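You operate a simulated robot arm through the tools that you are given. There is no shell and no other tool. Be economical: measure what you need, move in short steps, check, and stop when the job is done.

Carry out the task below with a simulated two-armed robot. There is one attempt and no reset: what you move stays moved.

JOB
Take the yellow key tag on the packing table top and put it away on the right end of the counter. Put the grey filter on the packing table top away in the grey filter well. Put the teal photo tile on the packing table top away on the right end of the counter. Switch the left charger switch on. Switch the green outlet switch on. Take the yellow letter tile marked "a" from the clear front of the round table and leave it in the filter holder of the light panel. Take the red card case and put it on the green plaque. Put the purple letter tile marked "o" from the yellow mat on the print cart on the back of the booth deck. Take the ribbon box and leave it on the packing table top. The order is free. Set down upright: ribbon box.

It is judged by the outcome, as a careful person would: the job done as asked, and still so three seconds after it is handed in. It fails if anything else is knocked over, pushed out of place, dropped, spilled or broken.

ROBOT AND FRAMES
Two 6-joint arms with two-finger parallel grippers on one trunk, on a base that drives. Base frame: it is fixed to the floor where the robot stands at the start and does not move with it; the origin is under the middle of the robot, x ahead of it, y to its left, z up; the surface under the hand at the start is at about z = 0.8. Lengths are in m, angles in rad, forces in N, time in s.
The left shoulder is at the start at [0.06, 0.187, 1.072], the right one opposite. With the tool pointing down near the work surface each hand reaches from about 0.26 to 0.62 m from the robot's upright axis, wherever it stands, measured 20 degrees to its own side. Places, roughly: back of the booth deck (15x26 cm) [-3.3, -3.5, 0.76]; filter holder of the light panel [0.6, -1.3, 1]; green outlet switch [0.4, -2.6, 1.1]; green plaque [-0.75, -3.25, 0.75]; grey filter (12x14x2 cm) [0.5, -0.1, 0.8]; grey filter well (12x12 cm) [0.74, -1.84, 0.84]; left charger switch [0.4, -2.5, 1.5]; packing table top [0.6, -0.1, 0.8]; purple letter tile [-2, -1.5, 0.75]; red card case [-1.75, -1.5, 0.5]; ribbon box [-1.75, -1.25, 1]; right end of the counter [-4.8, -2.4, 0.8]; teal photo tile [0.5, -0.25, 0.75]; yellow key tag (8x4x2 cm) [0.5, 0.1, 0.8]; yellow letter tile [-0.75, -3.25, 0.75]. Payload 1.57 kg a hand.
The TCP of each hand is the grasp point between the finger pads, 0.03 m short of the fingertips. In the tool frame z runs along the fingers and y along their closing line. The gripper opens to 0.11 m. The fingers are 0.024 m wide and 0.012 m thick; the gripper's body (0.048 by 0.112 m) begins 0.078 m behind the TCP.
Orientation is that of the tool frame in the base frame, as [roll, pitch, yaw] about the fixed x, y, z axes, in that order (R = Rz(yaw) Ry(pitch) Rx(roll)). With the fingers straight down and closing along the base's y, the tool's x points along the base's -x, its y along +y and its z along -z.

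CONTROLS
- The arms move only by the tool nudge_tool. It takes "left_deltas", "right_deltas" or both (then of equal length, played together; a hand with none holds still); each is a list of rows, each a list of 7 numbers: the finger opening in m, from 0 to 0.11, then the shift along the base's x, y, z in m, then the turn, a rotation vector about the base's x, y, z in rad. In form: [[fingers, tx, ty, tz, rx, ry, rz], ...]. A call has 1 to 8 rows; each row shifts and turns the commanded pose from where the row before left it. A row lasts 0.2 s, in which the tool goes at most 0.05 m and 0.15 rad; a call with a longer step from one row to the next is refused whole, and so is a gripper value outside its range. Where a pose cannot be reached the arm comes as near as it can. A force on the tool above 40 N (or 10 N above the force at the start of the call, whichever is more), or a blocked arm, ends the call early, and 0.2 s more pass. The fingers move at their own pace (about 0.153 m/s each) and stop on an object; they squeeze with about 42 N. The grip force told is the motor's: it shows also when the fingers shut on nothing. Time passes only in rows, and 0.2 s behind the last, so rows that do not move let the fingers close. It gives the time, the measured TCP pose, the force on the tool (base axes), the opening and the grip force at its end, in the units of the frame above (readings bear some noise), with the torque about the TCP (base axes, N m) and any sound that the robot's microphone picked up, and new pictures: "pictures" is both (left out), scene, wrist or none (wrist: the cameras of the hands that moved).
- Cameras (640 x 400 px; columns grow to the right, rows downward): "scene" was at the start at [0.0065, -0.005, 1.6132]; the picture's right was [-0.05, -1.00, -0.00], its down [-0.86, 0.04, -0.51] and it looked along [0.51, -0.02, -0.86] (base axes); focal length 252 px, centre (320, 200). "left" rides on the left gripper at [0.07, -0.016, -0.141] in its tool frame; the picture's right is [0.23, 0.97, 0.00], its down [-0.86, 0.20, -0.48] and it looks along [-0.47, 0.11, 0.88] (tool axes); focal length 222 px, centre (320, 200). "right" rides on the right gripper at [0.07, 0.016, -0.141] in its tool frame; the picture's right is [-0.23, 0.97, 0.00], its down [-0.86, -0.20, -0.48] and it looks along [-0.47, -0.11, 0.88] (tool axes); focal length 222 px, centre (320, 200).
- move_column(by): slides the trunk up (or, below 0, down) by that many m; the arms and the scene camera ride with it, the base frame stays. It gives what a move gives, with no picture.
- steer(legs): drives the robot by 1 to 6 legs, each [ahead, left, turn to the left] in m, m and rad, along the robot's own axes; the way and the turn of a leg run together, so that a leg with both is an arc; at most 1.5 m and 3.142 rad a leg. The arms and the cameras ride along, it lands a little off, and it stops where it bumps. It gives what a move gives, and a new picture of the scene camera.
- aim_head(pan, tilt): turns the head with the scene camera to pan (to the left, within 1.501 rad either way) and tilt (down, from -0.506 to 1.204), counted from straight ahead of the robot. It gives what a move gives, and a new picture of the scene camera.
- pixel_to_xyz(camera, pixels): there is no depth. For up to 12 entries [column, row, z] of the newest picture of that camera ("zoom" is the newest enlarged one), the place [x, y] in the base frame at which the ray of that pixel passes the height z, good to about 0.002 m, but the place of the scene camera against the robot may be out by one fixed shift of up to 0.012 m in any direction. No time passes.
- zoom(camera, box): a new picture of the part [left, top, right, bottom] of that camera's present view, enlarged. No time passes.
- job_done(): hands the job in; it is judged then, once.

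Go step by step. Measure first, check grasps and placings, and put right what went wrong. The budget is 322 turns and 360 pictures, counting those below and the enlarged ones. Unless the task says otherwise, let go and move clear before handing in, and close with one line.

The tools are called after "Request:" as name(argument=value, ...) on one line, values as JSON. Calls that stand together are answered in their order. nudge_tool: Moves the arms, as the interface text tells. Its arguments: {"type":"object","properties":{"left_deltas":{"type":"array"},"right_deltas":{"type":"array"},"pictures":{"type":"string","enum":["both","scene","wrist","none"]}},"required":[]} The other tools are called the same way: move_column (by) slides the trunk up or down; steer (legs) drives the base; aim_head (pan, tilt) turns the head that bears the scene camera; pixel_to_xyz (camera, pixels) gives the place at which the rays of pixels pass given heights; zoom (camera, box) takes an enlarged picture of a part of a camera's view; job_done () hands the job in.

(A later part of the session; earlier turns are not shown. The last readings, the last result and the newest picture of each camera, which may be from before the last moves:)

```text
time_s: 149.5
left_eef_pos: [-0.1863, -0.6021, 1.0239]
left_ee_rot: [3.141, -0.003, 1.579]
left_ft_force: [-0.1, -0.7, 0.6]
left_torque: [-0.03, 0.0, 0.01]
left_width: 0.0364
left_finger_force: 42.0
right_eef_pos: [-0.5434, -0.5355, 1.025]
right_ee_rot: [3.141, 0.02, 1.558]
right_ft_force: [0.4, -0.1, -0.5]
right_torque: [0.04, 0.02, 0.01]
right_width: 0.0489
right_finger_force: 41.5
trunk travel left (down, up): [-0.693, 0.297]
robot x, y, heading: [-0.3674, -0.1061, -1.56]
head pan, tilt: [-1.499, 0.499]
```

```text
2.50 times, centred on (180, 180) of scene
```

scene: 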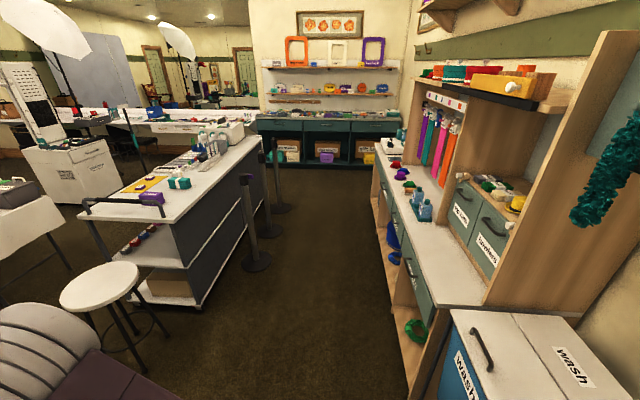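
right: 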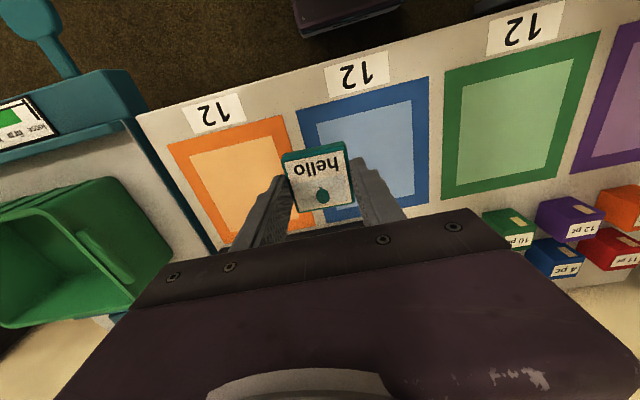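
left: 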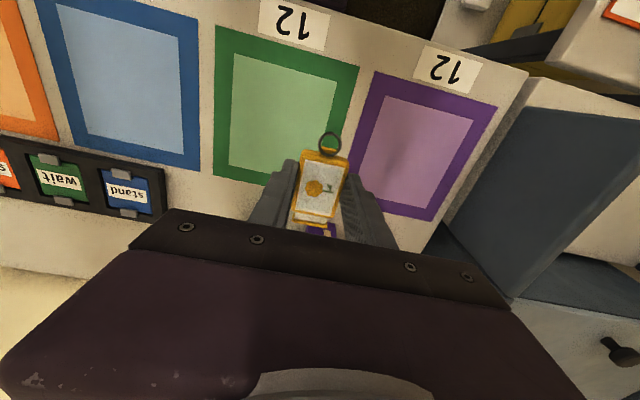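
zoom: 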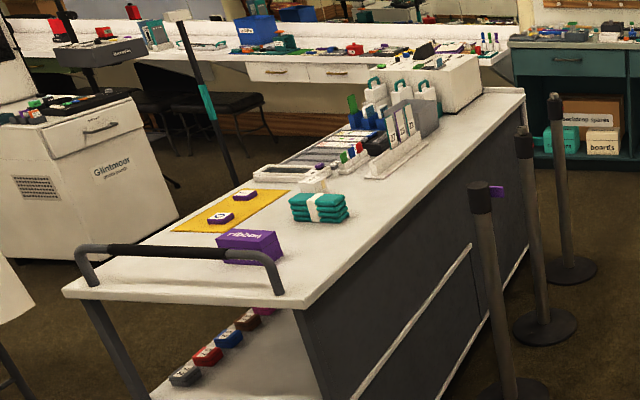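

The ribbon box, yellow mat tiles and card cases are on the island (print cart); the white mirror counter runs along the far wall. I'll drive the clear corridor at y≈-0.1 toward it.

Request:
steer(legs=[[0, 0.0, -1.58], [1.5, 0, 0], [1.5, 0, 0]])

Request:
aim_head(pan=0.8, tilt=0.5)

```text
time_s: 167.8
left_eef_pos: [-3.8703, -0.2935, 1.0238]
left_ee_rot: [3.141, -0.001, 0.003]
left_ft_force: [-0.6, -0.2, -0.4]
left_torque: [-0.03, -0.01, 0.01]
left_width: 0.0368
left_finger_force: 41.6
right_eef_pos: [-3.8027, 0.0643, 1.0236]
right_ee_rot: [3.14, 0.02, -0.018]
right_ft_force: [0.4, 0.0, -0.3]
right_torque: [0.02, 0.0, 0.0]
right_width: 0.0487
right_finger_force: 41.7
trunk travel left (down, up): [-0.693, 0.297]
robot x, y, heading: [-3.3784, -0.1159, -3.135]
head pan, tilt: [-1.499, 0.499]
```

scene: 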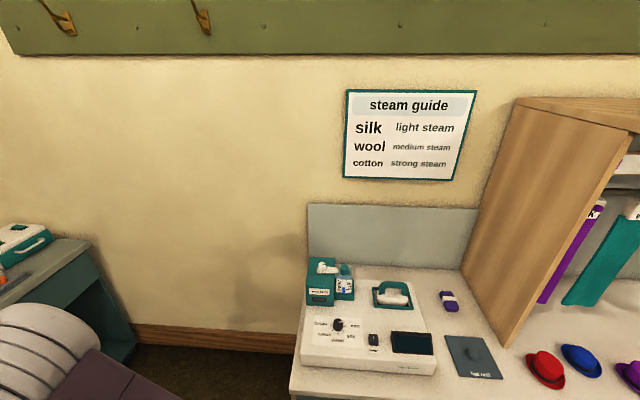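

```text
time_s: 169.9
left_eef_pos: [-3.8724, -0.2917, 1.0242]
left_ee_rot: [-3.141, -0.001, 0.005]
left_ft_force: [0.3, 0.3, -0.5]
left_torque: [0.0, 0.01, -0.03]
left_width: 0.0364
left_finger_force: 42.1
right_eef_pos: [-3.8033, 0.0642, 1.0234]
right_ee_rot: [3.14, 0.018, -0.018]
right_ft_force: [-0.6, 0.2, -1.0]
right_torque: [0.0, 0.01, -0.03]
right_width: 0.0486
right_finger_force: 42.1
trunk travel left (down, up): [-0.693, 0.297]
robot x, y, heading: [-3.3755, -0.1148, -3.134]
head pan, tilt: [0.799, 0.499]
```

scene: 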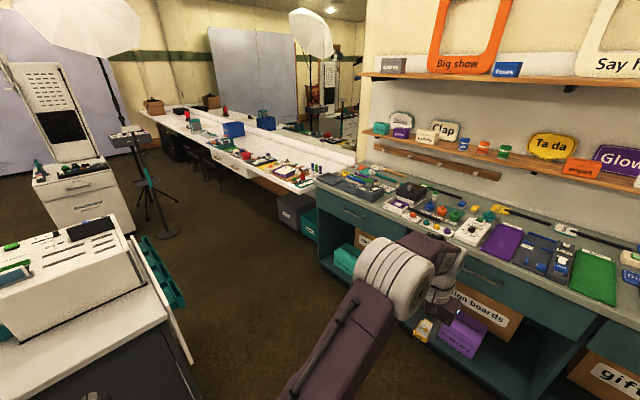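

Request:
pixel_to_xyz(camera="scene", pixels=[[305, 190, 0.8], [280, 175, 0.8], [340, 205, 0.85], [330, 178, 0.85], [320, 285, 0.0], [170, 235, 0.0], [175, 365, 0.9], [310, 240, 0.0], [355, 160, 0.8]])

Request:
zoom(camera="scene", box=[160, 90, 440, 270])

```text
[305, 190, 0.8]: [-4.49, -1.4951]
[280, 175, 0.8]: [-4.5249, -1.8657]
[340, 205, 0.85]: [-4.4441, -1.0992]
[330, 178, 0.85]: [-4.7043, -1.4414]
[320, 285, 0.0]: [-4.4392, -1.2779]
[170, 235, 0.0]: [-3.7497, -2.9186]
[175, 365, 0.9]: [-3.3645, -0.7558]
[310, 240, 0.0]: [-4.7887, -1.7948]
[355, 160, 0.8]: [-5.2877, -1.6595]
```

```text
2.22 times, centred on (300, 180) of scene
```

zoom: 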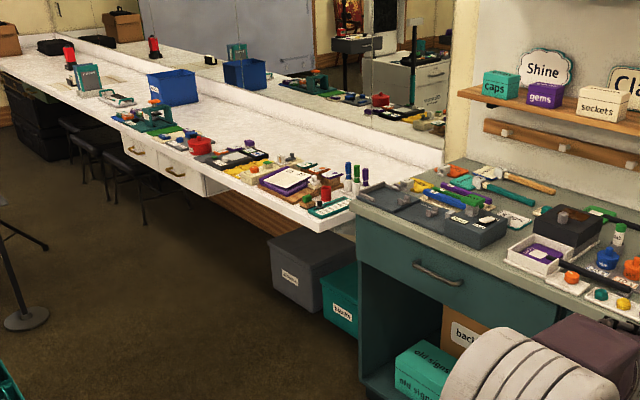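

Request:
pixel_to_xyz(camera="scene", pixels=[[291, 157, 0.8], [282, 157, 0.8], [250, 145, 0.8], [233, 132, 0.8], [262, 150, 0.8], [195, 120, 0.8], [300, 170, 0.8], [270, 170, 0.8], [215, 140, 0.8]])

```text
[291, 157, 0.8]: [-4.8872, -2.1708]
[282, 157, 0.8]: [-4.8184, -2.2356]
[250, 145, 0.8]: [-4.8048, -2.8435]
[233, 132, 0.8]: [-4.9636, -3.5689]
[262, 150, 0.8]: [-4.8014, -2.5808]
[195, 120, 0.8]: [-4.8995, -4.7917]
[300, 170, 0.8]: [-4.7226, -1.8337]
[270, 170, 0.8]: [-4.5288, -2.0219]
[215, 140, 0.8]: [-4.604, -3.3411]
```

Request:
steer(legs=[[0.5, 0, 0], [0, 1.6, 0]])

Request:
aim_head(pan=0.35, tilt=0.6)

```text
refused: 1.6 is not a number from -1.5 to 1.5
```

```text
time_s: 170.8
left_eef_pos: [-3.8715, -0.293, 1.0242]
left_ee_rot: [-3.14, -0.002, 0.004]
left_ft_force: [-0.3, 0.3, -0.2]
left_torque: [-0.03, -0.01, 0.0]
left_width: 0.0366
left_finger_force: 42.4
right_eef_pos: [-3.8024, 0.0646, 1.0239]
right_ee_rot: [3.141, 0.02, -0.019]
right_ft_force: [0.4, 0.1, -0.4]
right_torque: [0.01, -0.04, 0.01]
right_width: 0.0485
right_finger_force: 42.3
trunk travel left (down, up): [-0.693, 0.297]
robot x, y, heading: [-3.3763, -0.116, -3.135]
head pan, tilt: [0.351, 0.6]
```

scene: 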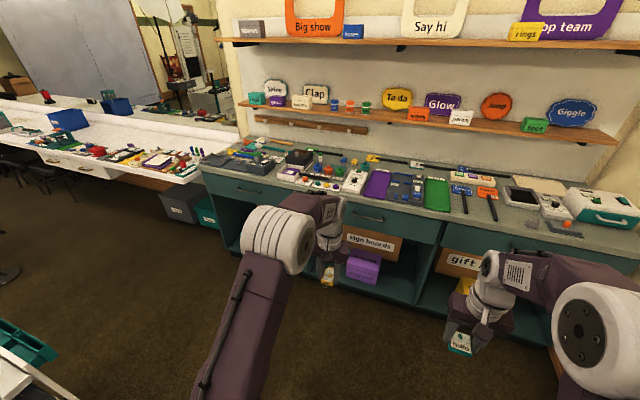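

Request:
steer(legs=[[0.5, 0, 0], [0, 1.0, 0], [0, 0.8, 0]])

Request:
aim_head(pan=0.25, tilt=0.75)

```text
time_s: 182.5
left_eef_pos: [-4.3578, -2.1014, 1.0245]
left_ee_rot: [-3.14, 0.0, 0.008]
left_ft_force: [0.5, -0.7, 0.7]
left_torque: [-0.01, 0.01, 0.03]
left_width: 0.0364
left_finger_force: 41.8
right_eef_pos: [-4.291, -1.7436, 1.0232]
right_ee_rot: [3.14, 0.019, -0.013]
right_ft_force: [1.3, 0.6, -0.1]
right_torque: [-0.02, 0.03, 0.0]
right_width: 0.0488
right_finger_force: 41.6
trunk travel left (down, up): [-0.693, 0.297]
robot x, y, heading: [-3.8606, -1.9214, -3.132]
head pan, tilt: [0.351, 0.6]
```

scene: 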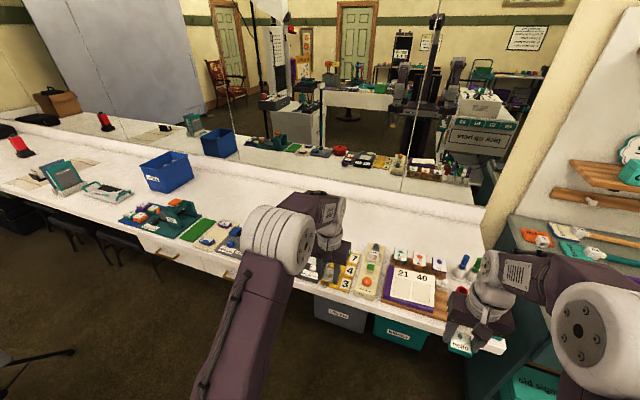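

```text
time_s: 183.2
left_eef_pos: [-4.3569, -2.1011, 1.0241]
left_ee_rot: [-3.141, -0.002, 0.009]
left_ft_force: [0.6, -0.2, -0.7]
left_torque: [-0.01, -0.01, -0.01]
left_width: 0.0366
left_finger_force: 42.0
right_eef_pos: [-4.2906, -1.7431, 1.0252]
right_ee_rot: [3.139, 0.018, -0.012]
right_ft_force: [0.0, 0.7, 0.1]
right_torque: [-0.02, -0.02, 0.02]
right_width: 0.0485
right_finger_force: 42.3
trunk travel left (down, up): [-0.693, 0.297]
robot x, y, heading: [-3.8622, -1.9186, -3.138]
head pan, tilt: [0.25, 0.75]
```

scene: 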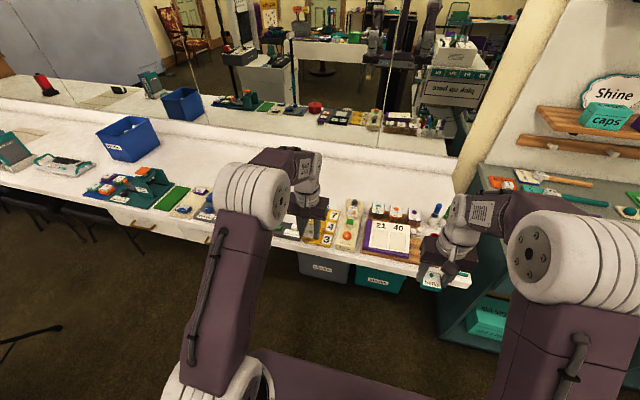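

Request:
pixel_to_xyz(camera="scene", pixels=[[215, 158, 0.8], [360, 185, 0.8], [420, 190, 0.8], [400, 165, 0.8], [160, 175, 0.8], [440, 170, 0.8], [410, 272, 0.8], [170, 210, 0.8]])

Request:
zoom(camera="scene", box=[60, 110, 320, 260])

Request:
zoom(camera="scene", box=[270, 130, 480, 290])

```text
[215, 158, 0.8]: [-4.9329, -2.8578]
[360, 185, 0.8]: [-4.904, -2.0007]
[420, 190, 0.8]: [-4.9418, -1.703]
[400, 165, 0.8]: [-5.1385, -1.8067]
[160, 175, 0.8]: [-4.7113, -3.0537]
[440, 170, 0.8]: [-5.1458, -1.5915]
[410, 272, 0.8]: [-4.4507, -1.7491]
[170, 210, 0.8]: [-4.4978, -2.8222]
```

```text
2.46 times, centred on (190, 185) of scene
```

zoom: 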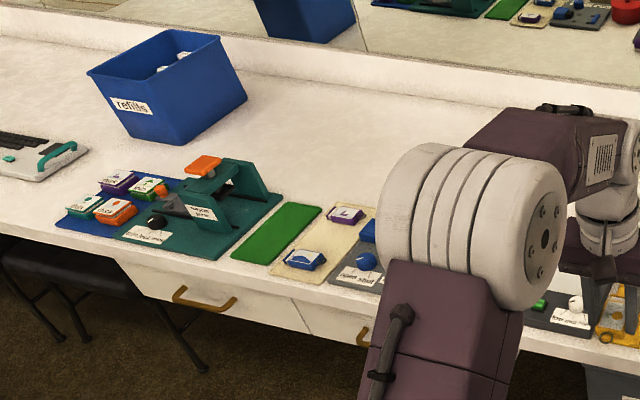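

```text
2.50 times, centred on (375, 210) of scene
```

zoom: 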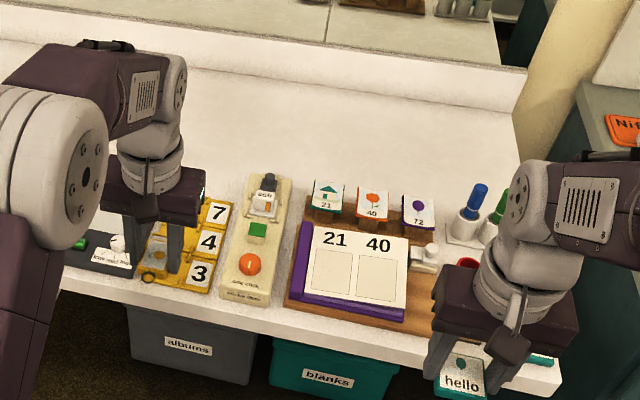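

Request:
pixel_to_xyz(camera="scene", pixels=[[60, 327, 0.0], [0, 362, 0.0], [141, 260, 0.0], [110, 215, 0.45], [130, 237, 0.6], [215, 245, 0.6]])

Request:
aim_head(pan=0.9, tilt=0.9)

```text
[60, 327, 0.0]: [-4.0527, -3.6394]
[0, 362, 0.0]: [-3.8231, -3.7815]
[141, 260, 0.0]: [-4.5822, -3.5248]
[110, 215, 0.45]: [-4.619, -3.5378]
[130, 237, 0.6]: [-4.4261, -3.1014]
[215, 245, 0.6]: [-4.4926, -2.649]
```

```text
time_s: 184.2
left_eef_pos: [-4.3559, -2.0996, 1.0234]
left_ee_rot: [-3.14, -0.002, 0.007]
left_ft_force: [-0.1, -0.7, -0.2]
left_torque: [-0.02, 0.0, 0.0]
left_width: 0.0363
left_finger_force: 42.1
right_eef_pos: [-4.2907, -1.7438, 1.024]
right_ee_rot: [3.141, 0.018, -0.013]
right_ft_force: [0.8, 0.8, 0.5]
right_torque: [-0.03, 0.0, 0.0]
right_width: 0.0489
right_finger_force: 42.2
trunk travel left (down, up): [-0.693, 0.297]
robot x, y, heading: [-3.8651, -1.9196, -3.131]
head pan, tilt: [0.901, 0.901]
```

scene: 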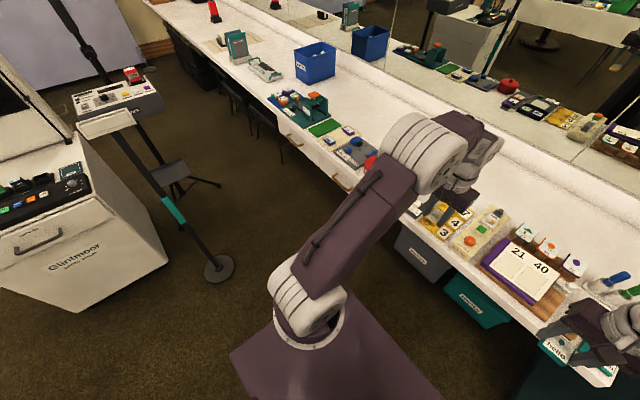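

Request:
steer(legs=[[0, 0.42, -0.01], [0.28, 0, 0]])

Request:
aim_head(pan=0, tilt=0.9)

```text
time_s: 188.3
left_eef_pos: [-4.6367, -2.5171, 1.0249]
left_ee_rot: [3.141, -0.003, -0.001]
left_ft_force: [0.7, 0.5, -0.6]
left_torque: [0.02, 0.02, -0.07]
left_width: 0.0365
left_finger_force: 41.6
right_eef_pos: [-4.5675, -2.1599, 1.0243]
right_ee_rot: [3.14, 0.02, -0.02]
right_ft_force: [-0.7, -0.5, -1.2]
right_torque: [0.02, -0.03, 0.02]
right_width: 0.0488
right_finger_force: 42.3
trunk travel left (down, up): [-0.693, 0.297]
robot x, y, heading: [-4.1379, -2.3401, -3.141]
head pan, tilt: [0.901, 0.901]
```

scene: 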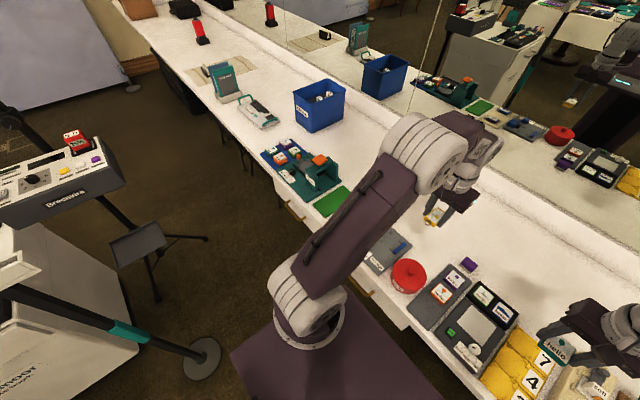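

```text
time_s: 189.6
left_eef_pos: [-4.6375, -2.5172, 1.0228]
left_ee_rot: [3.141, -0.001, 0.0]
left_ft_force: [-0.3, 0.3, -0.4]
left_torque: [-0.02, -0.02, 0.04]
left_width: 0.0365
left_finger_force: 42.2
right_eef_pos: [-4.5673, -2.1598, 1.0245]
right_ee_rot: [3.139, 0.02, -0.017]
right_ft_force: [-0.1, 0.6, -1.0]
right_torque: [0.02, -0.03, 0.02]
right_width: 0.0487
right_finger_force: 41.9
trunk travel left (down, up): [-0.693, 0.297]
robot x, y, heading: [-4.1429, -2.3365, -3.141]
head pan, tilt: [0.0, 0.901]
```

scene: 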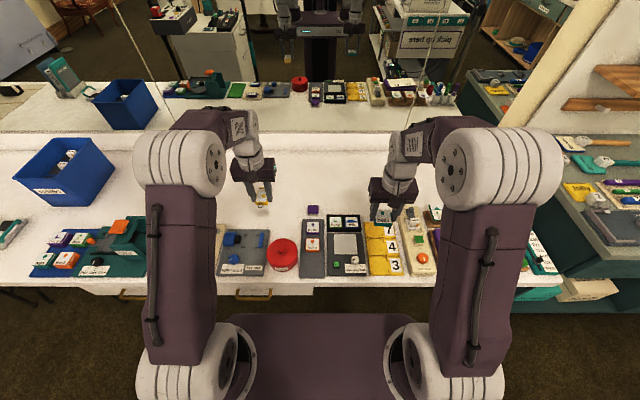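

Request:
zoom(camera="scene", box=[200, 130, 480, 300])

Request:
pixel_to_xyz(camera="scene", pixels=[[320, 180, 0.8], [320, 205, 0.8], [320, 140, 0.8], [283, 238, 0.8], [313, 205, 0.8], [313, 277, 0.8], [320, 290, 0.8], [245, 228, 0.8], [430, 205, 0.8], [545, 275, 0.8]])

Request:
nudge_tool(right_deltas=[[0.0, 0, 0, 0, 0, 0, 0]], left_deltas=[[0.0, 0, 0, 0, 0, 0, 0]], pictures="wrist")

```text
2.29 times, centred on (340, 215) of scene
```

zoom: 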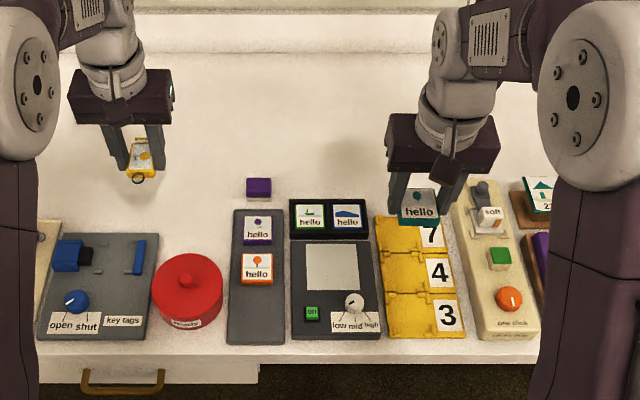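

```text
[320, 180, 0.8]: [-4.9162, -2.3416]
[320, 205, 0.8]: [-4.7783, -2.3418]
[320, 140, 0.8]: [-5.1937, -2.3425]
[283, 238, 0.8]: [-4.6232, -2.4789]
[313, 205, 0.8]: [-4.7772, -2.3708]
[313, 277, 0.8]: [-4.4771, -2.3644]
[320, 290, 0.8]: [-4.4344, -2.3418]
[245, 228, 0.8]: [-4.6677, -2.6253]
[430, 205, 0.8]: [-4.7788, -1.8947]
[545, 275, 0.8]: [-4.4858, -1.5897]
```

```text
time_s: 189.9
left_eef_pos: [-4.6381, -2.517, 1.0239]
left_ee_rot: [-3.141, -0.001, -0.003]
left_ft_force: [-0.2, -0.4, -0.7]
left_torque: [-0.01, 0.0, 0.01]
left_width: 0.0364
left_finger_force: 42.4
right_eef_pos: [-4.5687, -2.1598, 1.0238]
right_ee_rot: [3.141, 0.02, -0.02]
right_ft_force: [-0.1, -0.2, -0.6]
right_torque: [0.03, -0.02, -0.02]
right_width: 0.049
right_finger_force: 42.8
trunk travel left (down, up): [-0.693, 0.297]
robot x, y, heading: [-4.1395, -2.3368, -3.137]
head pan, tilt: [0.0, 0.901]
```

right: 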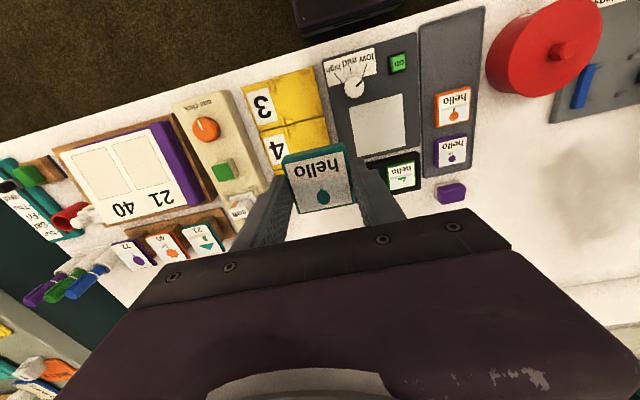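
left: 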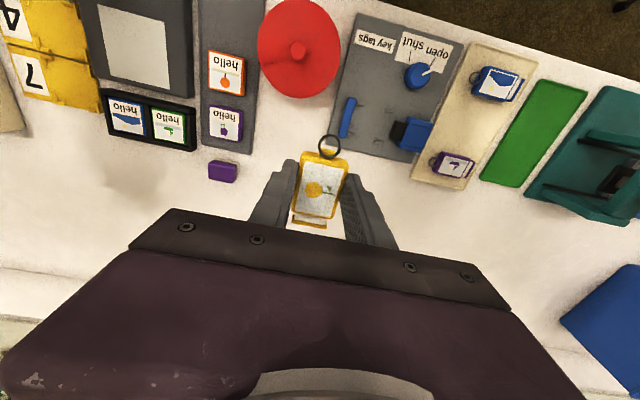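

Request:
pixel_to_xyz(camera="right", pixels=[[350, 32, 0.2], [350, 32, 0.4], [350, 32, 0.6], [300, 37, 0.2], [300, 37, 0.6], [400, 15, 0.2], [400, 15, 0.6]])

Request:
zoom(camera="right", box=[240, 0, 460, 60])

```text
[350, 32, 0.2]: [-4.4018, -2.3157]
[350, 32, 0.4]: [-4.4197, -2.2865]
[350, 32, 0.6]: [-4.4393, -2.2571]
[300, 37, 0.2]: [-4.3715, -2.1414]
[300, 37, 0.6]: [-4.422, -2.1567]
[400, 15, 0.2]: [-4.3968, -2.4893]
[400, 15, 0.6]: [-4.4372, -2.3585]
```

```text
2.91 times, centred on (350, 30) of right
```

zoom: 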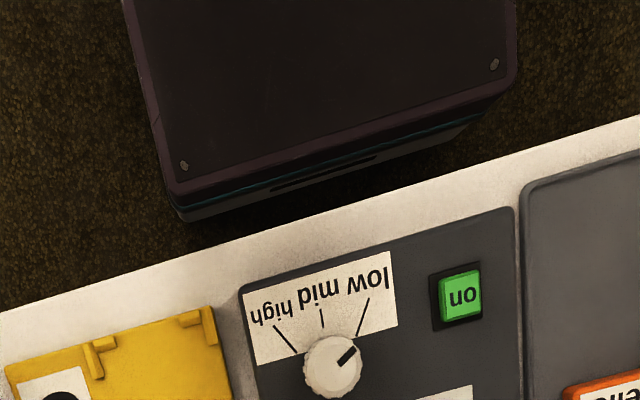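

Request:
steer(legs=[[0.075, 0, 0]])

Request:
nudge_tool(left_deltas=[[0.0, -0.03, 0.02, -0.01, 0, 0, 0], [0.0, -0.03, 0.02, -0.02, 0, 0, 0], [0.0, -0.03, 0.01, -0.02, 0, 0, 0], [0.0, -0.03, 0.0, -0.02, 0, 0, 0], [0.0, -0.0, 0, 0, 0, 0, 0]], right_deltas=[[0.0, -0.035, -0.025, -0.01, 0, 0, 0], [0.0, -0.04, -0.025, -0.02, 0, 0, 0], [0.0, -0.04, -0.02, -0.02, 0, 0, 0], [0.0, -0.04, -0.02, -0.02, 0, 0, 0], [0.0, -0.035, 0, 0, 0, 0, 0]], pictures="both")

```text
time_s: 191.0
left_eef_pos: [-4.7105, -2.5168, 1.0246]
left_ee_rot: [-3.141, -0.002, 0.0]
left_ft_force: [-0.3, -0.8, -0.3]
left_torque: [-0.03, -0.02, -0.02]
left_width: 0.0368
left_finger_force: 41.7
right_eef_pos: [-4.6403, -2.1609, 1.0249]
right_ee_rot: [3.141, 0.022, -0.02]
right_ft_force: [-0.9, -0.2, -0.4]
right_torque: [-0.01, 0.02, 0.0]
right_width: 0.0487
right_finger_force: 41.6
trunk travel left (down, up): [-0.693, 0.297]
robot x, y, heading: [-4.2101, -2.3415, -3.138]
head pan, tilt: [0.0, 0.901]
```

scene: 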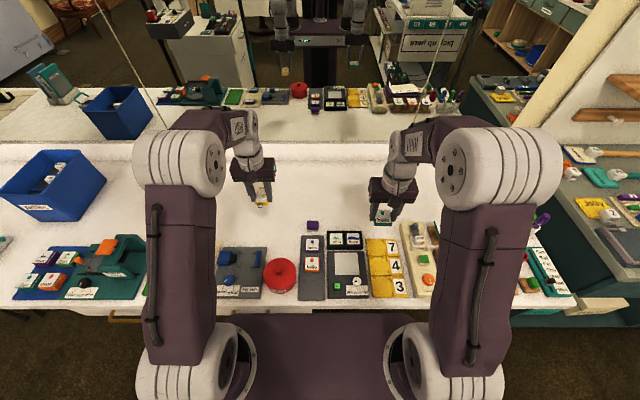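

```text
refused: row 2 steps farther than a row can; nothing moved
```

Request:
nudge_tool(left_deltas=[[0.0, -0.02, 0.008, -0.01, 0, 0, 0], [0.0, -0.02, 0.008, -0.01, 0, 0, 0], [0.0, -0.02, 0.008, -0.01, 0, 0, 0], [0.0, -0.02, 0.008, -0.01, 0, 0, 0], [0.0, -0.02, 0.008, -0.01, 0, 0, 0], [0.0, -0.02, 0.007, -0.01, 0, 0, 0], [0.0, 0, 0, -0.01, 0, 0, 0]], right_deltas=[[0.0, -0.027, -0.014, -0.01, 0, 0, 0], [0.0, -0.027, -0.014, -0.01, 0, 0, 0], [0.0, -0.027, -0.014, -0.01, 0, 0, 0], [0.0, -0.027, -0.014, -0.01, 0, 0, 0], [0.0, -0.027, -0.014, -0.01, 0, 0, 0], [0.0, -0.027, -0.014, -0.01, 0, 0, 0], [0.0, -0.027, -0.014, -0.01, 0, 0, 0]], pictures="both")

```text
time_s: 192.6
left_eef_pos: [-4.8111, -2.4718, 0.9581]
left_ee_rot: [3.141, -0.004, 0.0]
left_ft_force: [-0.2, 0.0, 0.2]
left_torque: [0.01, 0.01, 0.0]
left_width: 0.0365
left_finger_force: 42.0
left hand out of reach, approached as far as the arm can: row 6
right_eef_pos: [-4.8097, -2.2539, 0.9616]
right_ee_rot: [3.141, 0.018, -0.02]
right_ft_force: [0.2, -0.3, -0.5]
right_torque: [-0.01, -0.01, 0.0]
right_width: 0.0487
right_finger_force: 42.0
right hand out of reach, approached as far as the arm can: row 7
trunk travel left (down, up): [-0.693, 0.297]
robot x, y, heading: [-4.2143, -2.3425, -3.138]
head pan, tilt: [0.0, 0.901]
```

scene: 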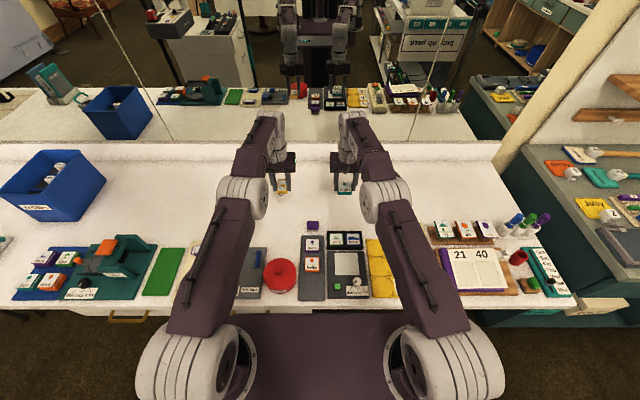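
right: 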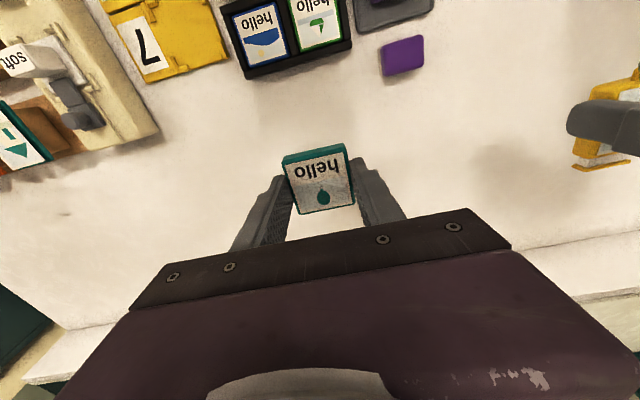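
left: 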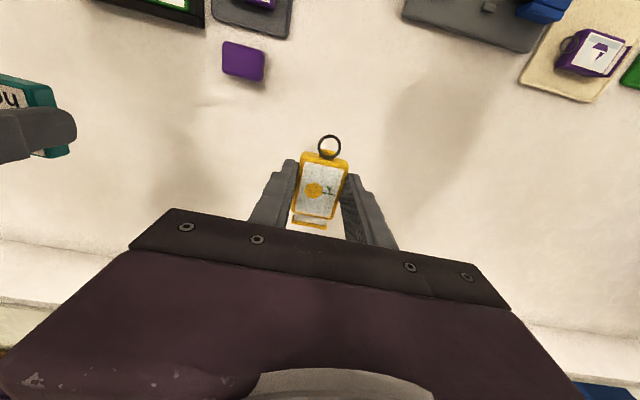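

Request:
pixel_to_xyz(camera="right", pixels=[[300, 75, 0.8], [405, 73, 0.8], [210, 70, 0.8], [305, 60, 0.8]])

Request:
pixel_to_xyz(camera="left", pixels=[[243, 82, 0.8], [265, 62, 0.8], [530, 50, 0.8]])

Request:
nudge_tool(left_deltas=[[0.0, 0, 0, -0.03, 0, 0, 0], [0.0, 0, 0, -0.03, 0, 0, 0], [0.0, 0, 0, -0.025, 0, 0, 0], [0.0, 0, 0, -0.01, 0, 0, 0], [0.0, 0, 0, -0.01, 0, 0, 0], [0.0, 0, 0, 0, 0, 0, 0]], right_deltas=[[0.0, 0, 0, -0.03, 0, 0, 0], [0.0, 0, 0, -0.03, 0, 0, 0], [0.0, 0, 0, -0.025, 0, 0, 0], [0.0, 0, 0, -0.01, 0, 0, 0], [0.0, 0, 0, -0.01, 0, 0, 0], [0.0, 0, 0, 0, 0, 0, 0]], pictures="wrist")

```text
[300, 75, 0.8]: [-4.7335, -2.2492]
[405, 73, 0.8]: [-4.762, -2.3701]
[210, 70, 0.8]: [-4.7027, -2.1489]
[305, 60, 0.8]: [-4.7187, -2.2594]
```

```text
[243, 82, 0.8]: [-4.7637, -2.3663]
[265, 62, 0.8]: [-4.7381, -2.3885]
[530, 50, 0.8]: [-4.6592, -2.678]
```

```text
time_s: 194.0
left_eef_pos: [-4.8072, -2.4729, 0.8543]
left_ee_rot: [3.141, -0.002, 0.0]
left_ft_force: [-0.9, -0.6, -0.2]
left_torque: [0.04, 0.02, -0.02]
left_width: 0.0368
left_finger_force: 42.5
left hand out of reach, approached as far as the arm can: row 5
right_eef_pos: [-4.8052, -2.2537, 0.8557]
right_ee_rot: [3.141, 0.019, -0.02]
right_ft_force: [-0.6, -0.6, -1.3]
right_torque: [-0.01, 0.01, -0.01]
right_width: 0.0487
right_finger_force: 41.6
right hand out of reach, approached as far as the arm can: row 5
trunk travel left (down, up): [-0.693, 0.297]
robot x, y, heading: [-4.2185, -2.3387, -3.137]
head pan, tilt: [0.0, 0.901]
```

right: 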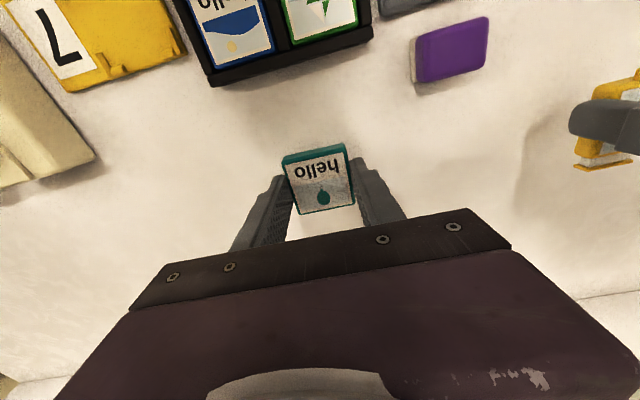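
left: 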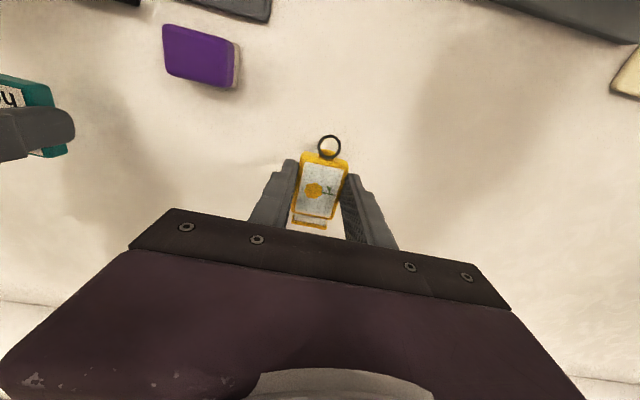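

Request:
nudge_tool(left_deltas=[[0.0, 0.01, 0, -0.005, 0, 0, 0], [0.0, 0, 0, -0.006, 0, 0, 0], [0.0, 0, 0, -0.005, 0, 0, 0], [0.0, 0, 0, -0.005, 0, 0, 0], [0.0, 0, 0, -0.004, 0, 0, 0], [0.0, 0, 0, 0, 0, 0, 0]], right_deltas=[[0.0, 0.01, 0, -0.005, 0, 0, 0], [0.0, 0, 0, -0.006, 0, 0, 0], [0.0, 0, 0, -0.005, 0, 0, 0], [0.0, 0, 0, -0.005, 0, 0, 0], [0.0, 0, 0, -0.004, 0, 0, 0], [0.0, 0, 0, 0, 0, 0, 0]], pictures="none")

```text
time_s: 195.4
left_eef_pos: [-4.7966, -2.4708, 0.8284]
left_ee_rot: [-3.14, -0.002, 0.0]
left_ft_force: [0.4, -0.4, -0.1]
left_torque: [0.02, 0.01, -0.03]
left_width: 0.0368
left_finger_force: 42.1
right_eef_pos: [-4.8021, -2.2551, 0.8299]
right_ee_rot: [3.139, 0.019, -0.02]
right_ft_force: [-0.5, 0.1, -0.2]
right_torque: [-0.02, 0.02, 0.02]
right_width: 0.0485
right_finger_force: 42.1
right hand out of reach, approached as far as the arm can: row 1
trunk travel left (down, up): [-0.693, 0.297]
robot x, y, heading: [-4.2132, -2.3383, -3.138]
head pan, tilt: [0.0, 0.901]
```

Request:
nudge_tool(left_deltas=[[0.0, 0, 0, -0.005, 0, 0, 0], [0.0, 0, 0, -0.005, 0, 0, 0], [0.0, 0, 0, -0.005, 0, 0, 0], [0.0, 0, 0, -0.005, 0, 0, 0], [0.0, 0, 0, -0.005, 0, 0, 0]], pictures="none")

Request:
nudge_tool(right_deltas=[[0.0, 0, 0, -0.005, 0, 0, 0], [0.0, 0, 0, -0.005, 0, 0, 0], [0.0, 0, 0, -0.005, 0, 0, 0], [0.0, 0, 0, -0.005, 0, 0, 0], [0.0, 0, 0, -0.005, 0, 0, 0]], pictures="none")

```text
time_s: 196.6
left_eef_pos: [-4.7963, -2.4719, 0.8116]
left_ee_rot: [-3.141, 0.01, 0.001]
left_ft_force: [-3.3, -4.1, 40.3]
left_torque: [-0.11, -0.55, -0.06]
left_width: 0.0369
left_finger_force: 41.4
right_eef_pos: [-4.8, -2.2555, 0.8338]
right_ee_rot: [3.14, 0.019, -0.02]
right_ft_force: [-1.0, -0.1, -1.6]
right_torque: [0.03, 0.01, 0.02]
right_width: 0.0485
right_finger_force: 42.6
trunk travel left (down, up): [-0.693, 0.297]
robot x, y, heading: [-4.2136, -2.3388, -3.149]
head pan, tilt: [0.0, 0.901]
```

```text
time_s: 197.8
left_eef_pos: [-4.7949, -2.4712, 0.8098]
left_ee_rot: [-3.141, 0.01, -0.001]
left_ft_force: [-10.1, -2.9, 34.8]
left_torque: [-0.14, 0.33, 0.0]
left_width: 0.0365
left_finger_force: 41.5
right_eef_pos: [-4.7964, -2.2532, 0.8124]
right_ee_rot: [3.139, 0.031, -0.019]
right_ft_force: [1.7, 0.9, 25.2]
right_torque: [0.21, -0.7, -0.01]
right_width: 0.0485
right_finger_force: 41.7
right hand out of reach, approached as far as the arm can: row 4
trunk travel left (down, up): [-0.693, 0.297]
robot x, y, heading: [-4.2127, -2.3391, -3.145]
head pan, tilt: [0.0, 0.901]
```

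Both objects rest on the counter (about 30 N). I'll relax the pressure, open narrowly, and lift.

Request:
nudge_tool(left_deltas=[[0.0, 0, 0, 0.004, 0, 0, 0], [0.06, 0, 0, 0.0, 0, 0, 0], [0.06, 0, 0, 0.0, 0, 0, 0], [0.06, 0, 0, 0.03, 0, 0, 0], [0.06, 0, 0, 0.04, 0, 0, 0], [0.06, 0, 0, 0.04, 0, 0, 0], [0.06, 0.03, 0, 0.03, 0, 0, 0], [0.06, 0.03, 0, 0.03, 0, 0, 0]], right_deltas=[[0.0, 0, 0, 0.004, 0, 0, 0], [0.07, 0, 0, 0.0, 0, 0, 0], [0.07, 0, 0, 0.0, 0, 0, 0], [0.07, 0, 0, 0.03, 0, 0, 0], [0.07, 0, 0, 0.04, 0, 0, 0], [0.07, 0, 0, 0.04, 0, 0, 0], [0.07, 0.03, 0, 0.03, 0, 0, 0], [0.07, 0.03, 0, 0.03, 0, 0, 0]], pictures="both")

```text
time_s: 199.6
left_eef_pos: [-4.7359, -2.4716, 0.9792]
left_ee_rot: [3.142, 0.002, 0.0]
left_ft_force: [0.9, -0.2, 0.0]
left_torque: [-0.02, 0.07, -0.01]
left_width: 0.0599
left_finger_force: 0.0
right_eef_pos: [-4.7352, -2.2532, 0.9813]
right_ee_rot: [3.139, 0.022, -0.02]
right_ft_force: [0.4, 0.3, 0.3]
right_torque: [0.01, 0.04, 0.03]
right_width: 0.0702
right_finger_force: 0.1
trunk travel left (down, up): [-0.693, 0.297]
robot x, y, heading: [-4.2113, -2.3397, -3.14]
head pan, tilt: [0.0, 0.901]
```

scene: 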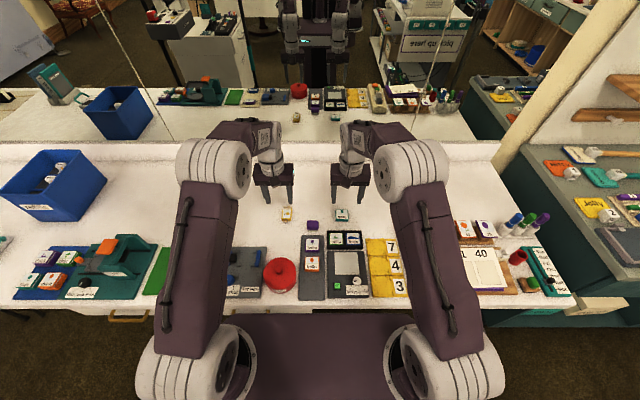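
right: 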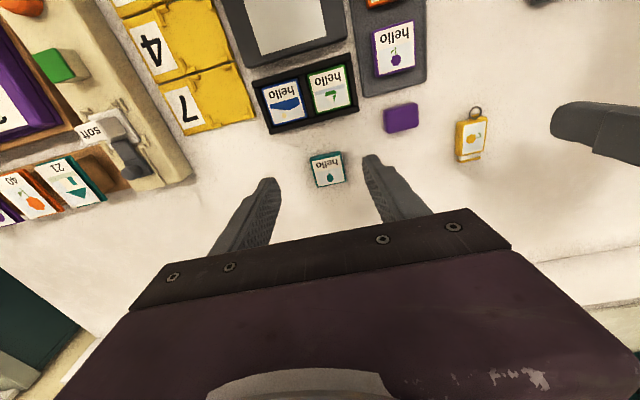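
left: 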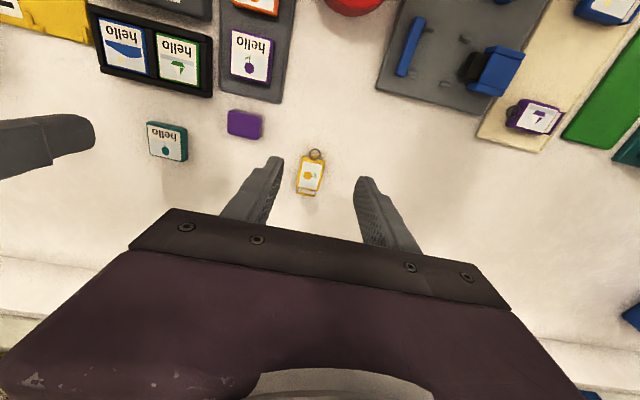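

Both rest on clear counter. Next is the print cart: I'll back off, face +y, and survey the cart's south side.

Request:
nudge_tool(left_deltas=[[0.06, 0.03, 0, 0.03, 0, 0, 0], [0.06, 0.04, 0, 0.02, 0, 0, 0], [0.06, 0.04, 0, 0.02, 0, 0, 0], [0.06, 0.04, 0, 0.02, 0, 0, 0]], right_deltas=[[0.07, 0.03, 0, 0.03, 0, 0, 0], [0.07, 0.04, 0, 0.02, 0, 0, 0], [0.07, 0.04, 0, 0.02, 0, 0, 0], [0.07, 0.04, 0, 0.02, 0, 0, 0]], pictures="none")

Request:
steer(legs=[[-0.5, -0.2, 0], [0, 0, -1.57]])

Request:
aim_head(pan=-0.9, tilt=0.55)

Request:
aim_head(pan=-1.5, tilt=0.6)

```text
time_s: 200.6
left_eef_pos: [-4.5813, -2.4718, 1.07]
left_ee_rot: [3.14, 0.002, 0.0]
left_ft_force: [1.1, 0.0, -0.2]
left_torque: [0.0, 0.08, -0.02]
left_width: 0.0597
left_finger_force: 0.1
right_eef_pos: [-4.5837, -2.2536, 1.0714]
right_ee_rot: [3.139, 0.025, -0.021]
right_ft_force: [0.7, -0.5, 1.0]
right_torque: [-0.01, 0.1, -0.01]
right_width: 0.0704
right_finger_force: 0.0
trunk travel left (down, up): [-0.693, 0.297]
robot x, y, heading: [-4.2144, -2.3402, -3.137]
head pan, tilt: [0.0, 0.901]
```

```text
time_s: 207.5
left_eef_pos: [-3.8535, -1.7681, 1.0687]
left_ee_rot: [-3.141, -0.001, -1.564]
left_ft_force: [0.1, -0.5, -0.3]
left_torque: [0.0, 0.03, 0.01]
left_width: 0.0601
left_finger_force: 0.0
right_eef_pos: [-3.6347, -1.7648, 1.0691]
right_ee_rot: [3.141, 0.02, -1.585]
right_ft_force: [0.5, -0.2, -0.9]
right_torque: [0.01, 0.0, -0.02]
right_width: 0.0703
right_finger_force: 0.0
trunk travel left (down, up): [-0.693, 0.297]
robot x, y, heading: [-3.7182, -2.1397, 1.584]
head pan, tilt: [0.0, 0.901]
```

scene: 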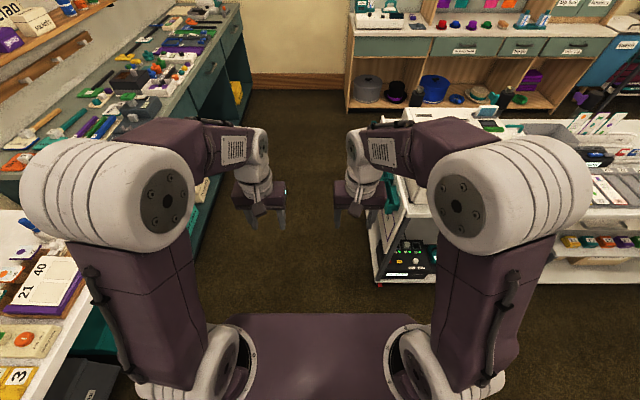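

```text
time_s: 208.7
left_eef_pos: [-3.8533, -1.7682, 1.0678]
left_ee_rot: [3.14, -0.002, -1.564]
left_ft_force: [0.1, -0.2, -0.7]
left_torque: [-0.03, 0.03, 0.02]
left_width: 0.0602
left_finger_force: 0.1
right_eef_pos: [-3.6338, -1.7646, 1.0693]
right_ee_rot: [3.139, 0.02, -1.585]
right_ft_force: [0.4, 0.6, 0.2]
right_torque: [0.03, -0.02, -0.01]
right_width: 0.0698
right_finger_force: 0.1
trunk travel left (down, up): [-0.693, 0.297]
robot x, y, heading: [-3.7192, -2.1384, 1.576]
head pan, tilt: [-0.901, 0.55]
```

scene: 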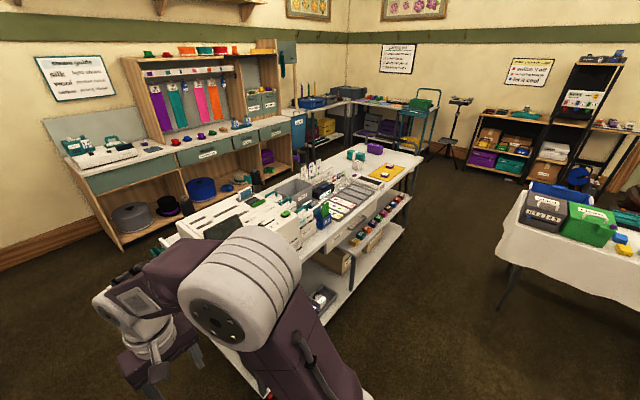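

```text
time_s: 209.7
left_eef_pos: [-3.8528, -1.7686, 1.0672]
left_ee_rot: [3.142, -0.002, -1.564]
left_ft_force: [-0.6, -0.3, 0.4]
left_torque: [0.02, -0.03, 0.0]
left_width: 0.0598
left_finger_force: 0.0
right_eef_pos: [-3.6342, -1.7652, 1.0711]
right_ee_rot: [3.14, 0.02, -1.584]
right_ft_force: [-0.6, 0.3, -1.4]
right_torque: [-0.02, 0.02, 0.01]
right_width: 0.0699
right_finger_force: 0.1
trunk travel left (down, up): [-0.693, 0.297]
robot x, y, heading: [-3.7193, -2.1379, 1.575]
head pan, tilt: [-1.499, 0.6]
```

scene: 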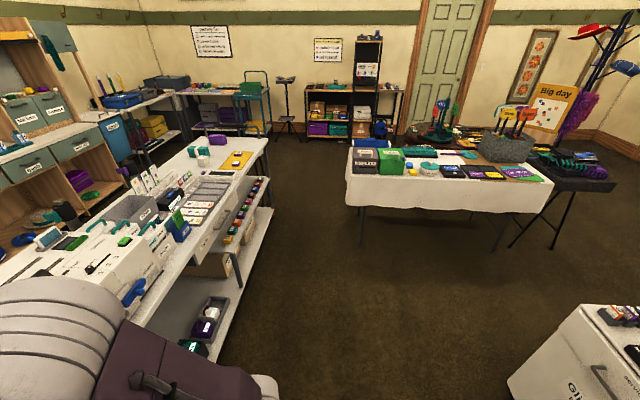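

Request:
pixel_to_xyz(camera="scene", pixels=[[268, 140, 0.8], [200, 265, 0.8], [268, 140, 0.9], [240, 155, 0.8], [237, 240, 0.5], [362, 240, 0.0], [347, 180, 0.75], [215, 390, 0.0], [510, 385, 0.75]])

Request:
zoom(camera="scene", box=[130, 120, 290, 260])

```text
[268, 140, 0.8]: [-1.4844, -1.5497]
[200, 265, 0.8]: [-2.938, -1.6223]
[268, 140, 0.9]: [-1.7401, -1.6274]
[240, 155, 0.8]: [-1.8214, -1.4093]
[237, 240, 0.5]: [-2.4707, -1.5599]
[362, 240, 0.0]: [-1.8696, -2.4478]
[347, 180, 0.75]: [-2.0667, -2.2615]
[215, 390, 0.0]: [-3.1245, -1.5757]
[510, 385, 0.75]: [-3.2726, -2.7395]
```

```text
2.86 times, centred on (210, 190) of scene
```

zoom: 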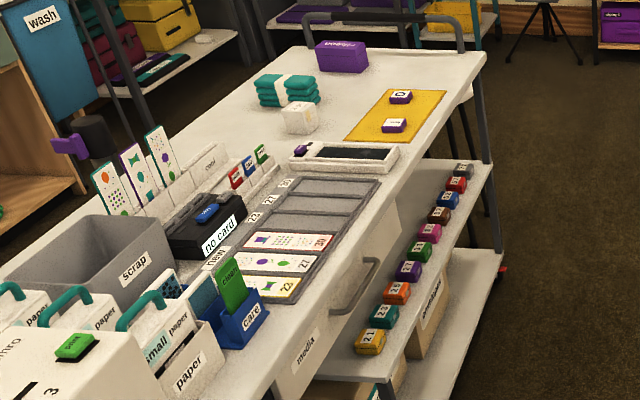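

Request:
pixel_to_xyz(camera="scene", pixels=[[257.4, 184.7, 0.5], [257.4, 184.7, 0.45], [257.4, 184.7, 0.55], [238, 154, 0.8], [235.5, 163.5, 0.8], [218, 140, 0.85], [265, 170, 0.5], [227, 252, 0.5]])

Request:
zoom(camera="scene", box=[205, 125, 285, 185])

Request:
zoom(camera="scene", box=[215, 155, 285, 255])

```text
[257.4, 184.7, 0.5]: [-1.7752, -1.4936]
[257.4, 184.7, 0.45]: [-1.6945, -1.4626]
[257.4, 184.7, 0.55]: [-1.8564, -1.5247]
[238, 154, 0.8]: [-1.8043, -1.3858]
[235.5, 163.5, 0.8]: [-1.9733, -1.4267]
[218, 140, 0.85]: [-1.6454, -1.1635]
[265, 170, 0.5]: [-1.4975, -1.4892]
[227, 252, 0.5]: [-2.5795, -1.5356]
```

```text
6.67 times, centred on (245, 155) of scene
```

zoom: 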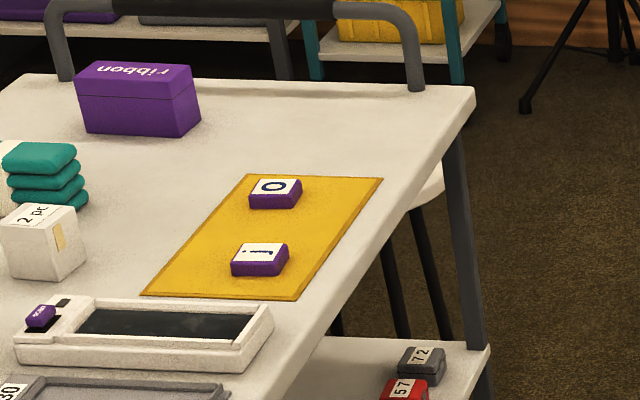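

```text
4.00 times, centred on (250, 205) of scene
```

zoom: 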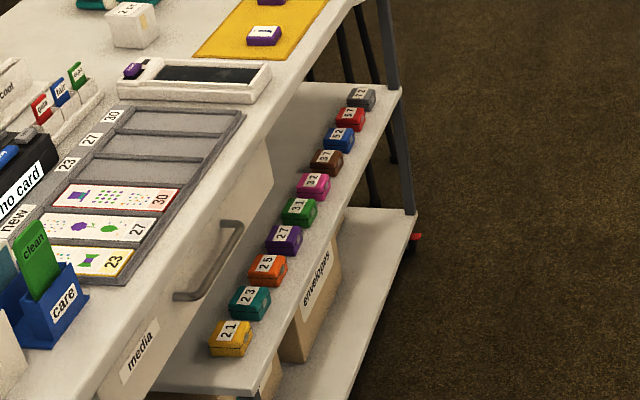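

The views show the red "57" case as second from the east end on the middle shelf, the "o" tile nearer the ribbon box, and the ribbon box standing by the handle. I'll raise the hands and strafe to the south side of the cart.

Request:
move_column(by=0.2)

Request:
steer(legs=[[0, -1.35, 0], [0.2, 0, 0]])

Request:
aim_head(pan=-0.6, tilt=0.8)

```text
time_s: 211.9
left_eef_pos: [-3.8533, -1.7682, 1.2676]
left_ee_rot: [-3.141, -0.001, -1.563]
left_ft_force: [0.2, -0.6, 0.7]
left_torque: [0.01, -0.01, 0.0]
left_width: 0.0599
left_finger_force: 0.0
right_eef_pos: [-3.634, -1.7653, 1.2701]
right_ee_rot: [3.14, 0.018, -1.585]
right_ft_force: [0.7, 0.1, 0.6]
right_torque: [0.01, 0.0, 0.0]
right_width: 0.0699
right_finger_force: 0.0
trunk travel left (down, up): [-0.893, 0.097]
robot x, y, heading: [-3.7158, -2.1369, 1.58]
head pan, tilt: [-1.499, 0.6]
```

```text
time_s: 219.8
left_eef_pos: [-2.5137, -1.5593, 1.269]
left_ee_rot: [-3.14, 0.0, -1.556]
left_ft_force: [0.2, -0.6, -0.4]
left_torque: [0.05, 0.03, 0.01]
left_width: 0.0601
left_finger_force: 0.0
right_eef_pos: [-2.2934, -1.5545, 1.2716]
right_ee_rot: [3.141, 0.023, -1.577]
right_ft_force: [-0.7, -0.7, -0.1]
right_torque: [0.06, 0.0, 0.05]
right_width: 0.0697
right_finger_force: 0.1
trunk travel left (down, up): [-0.893, 0.097]
robot x, y, heading: [-2.3767, -1.9234, 1.588]
head pan, tilt: [-1.499, 0.6]
```

scene: 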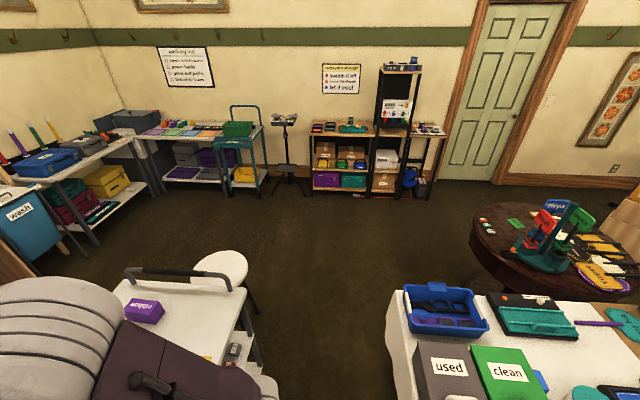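

```text
time_s: 221.0
left_eef_pos: [-2.5124, -1.5562, 1.2681]
left_ee_rot: [-3.141, -0.001, -1.557]
left_ft_force: [0.3, -0.3, 0.3]
left_torque: [0.02, -0.01, 0.0]
left_width: 0.06
left_finger_force: 0.0
right_eef_pos: [-2.2936, -1.5503, 1.2704]
right_ee_rot: [3.139, 0.02, -1.578]
right_ft_force: [-0.7, 0.0, -0.6]
right_torque: [0.04, 0.01, 0.02]
right_width: 0.0701
right_finger_force: 0.1
trunk travel left (down, up): [-0.893, 0.097]
robot x, y, heading: [-2.3774, -1.9239, 1.587]
head pan, tilt: [-0.6, 0.799]
```

scene: 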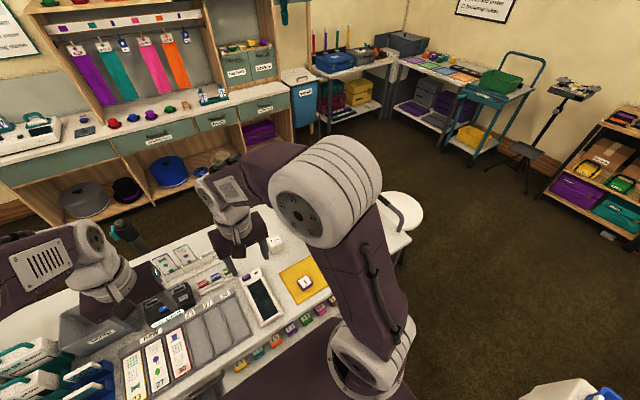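

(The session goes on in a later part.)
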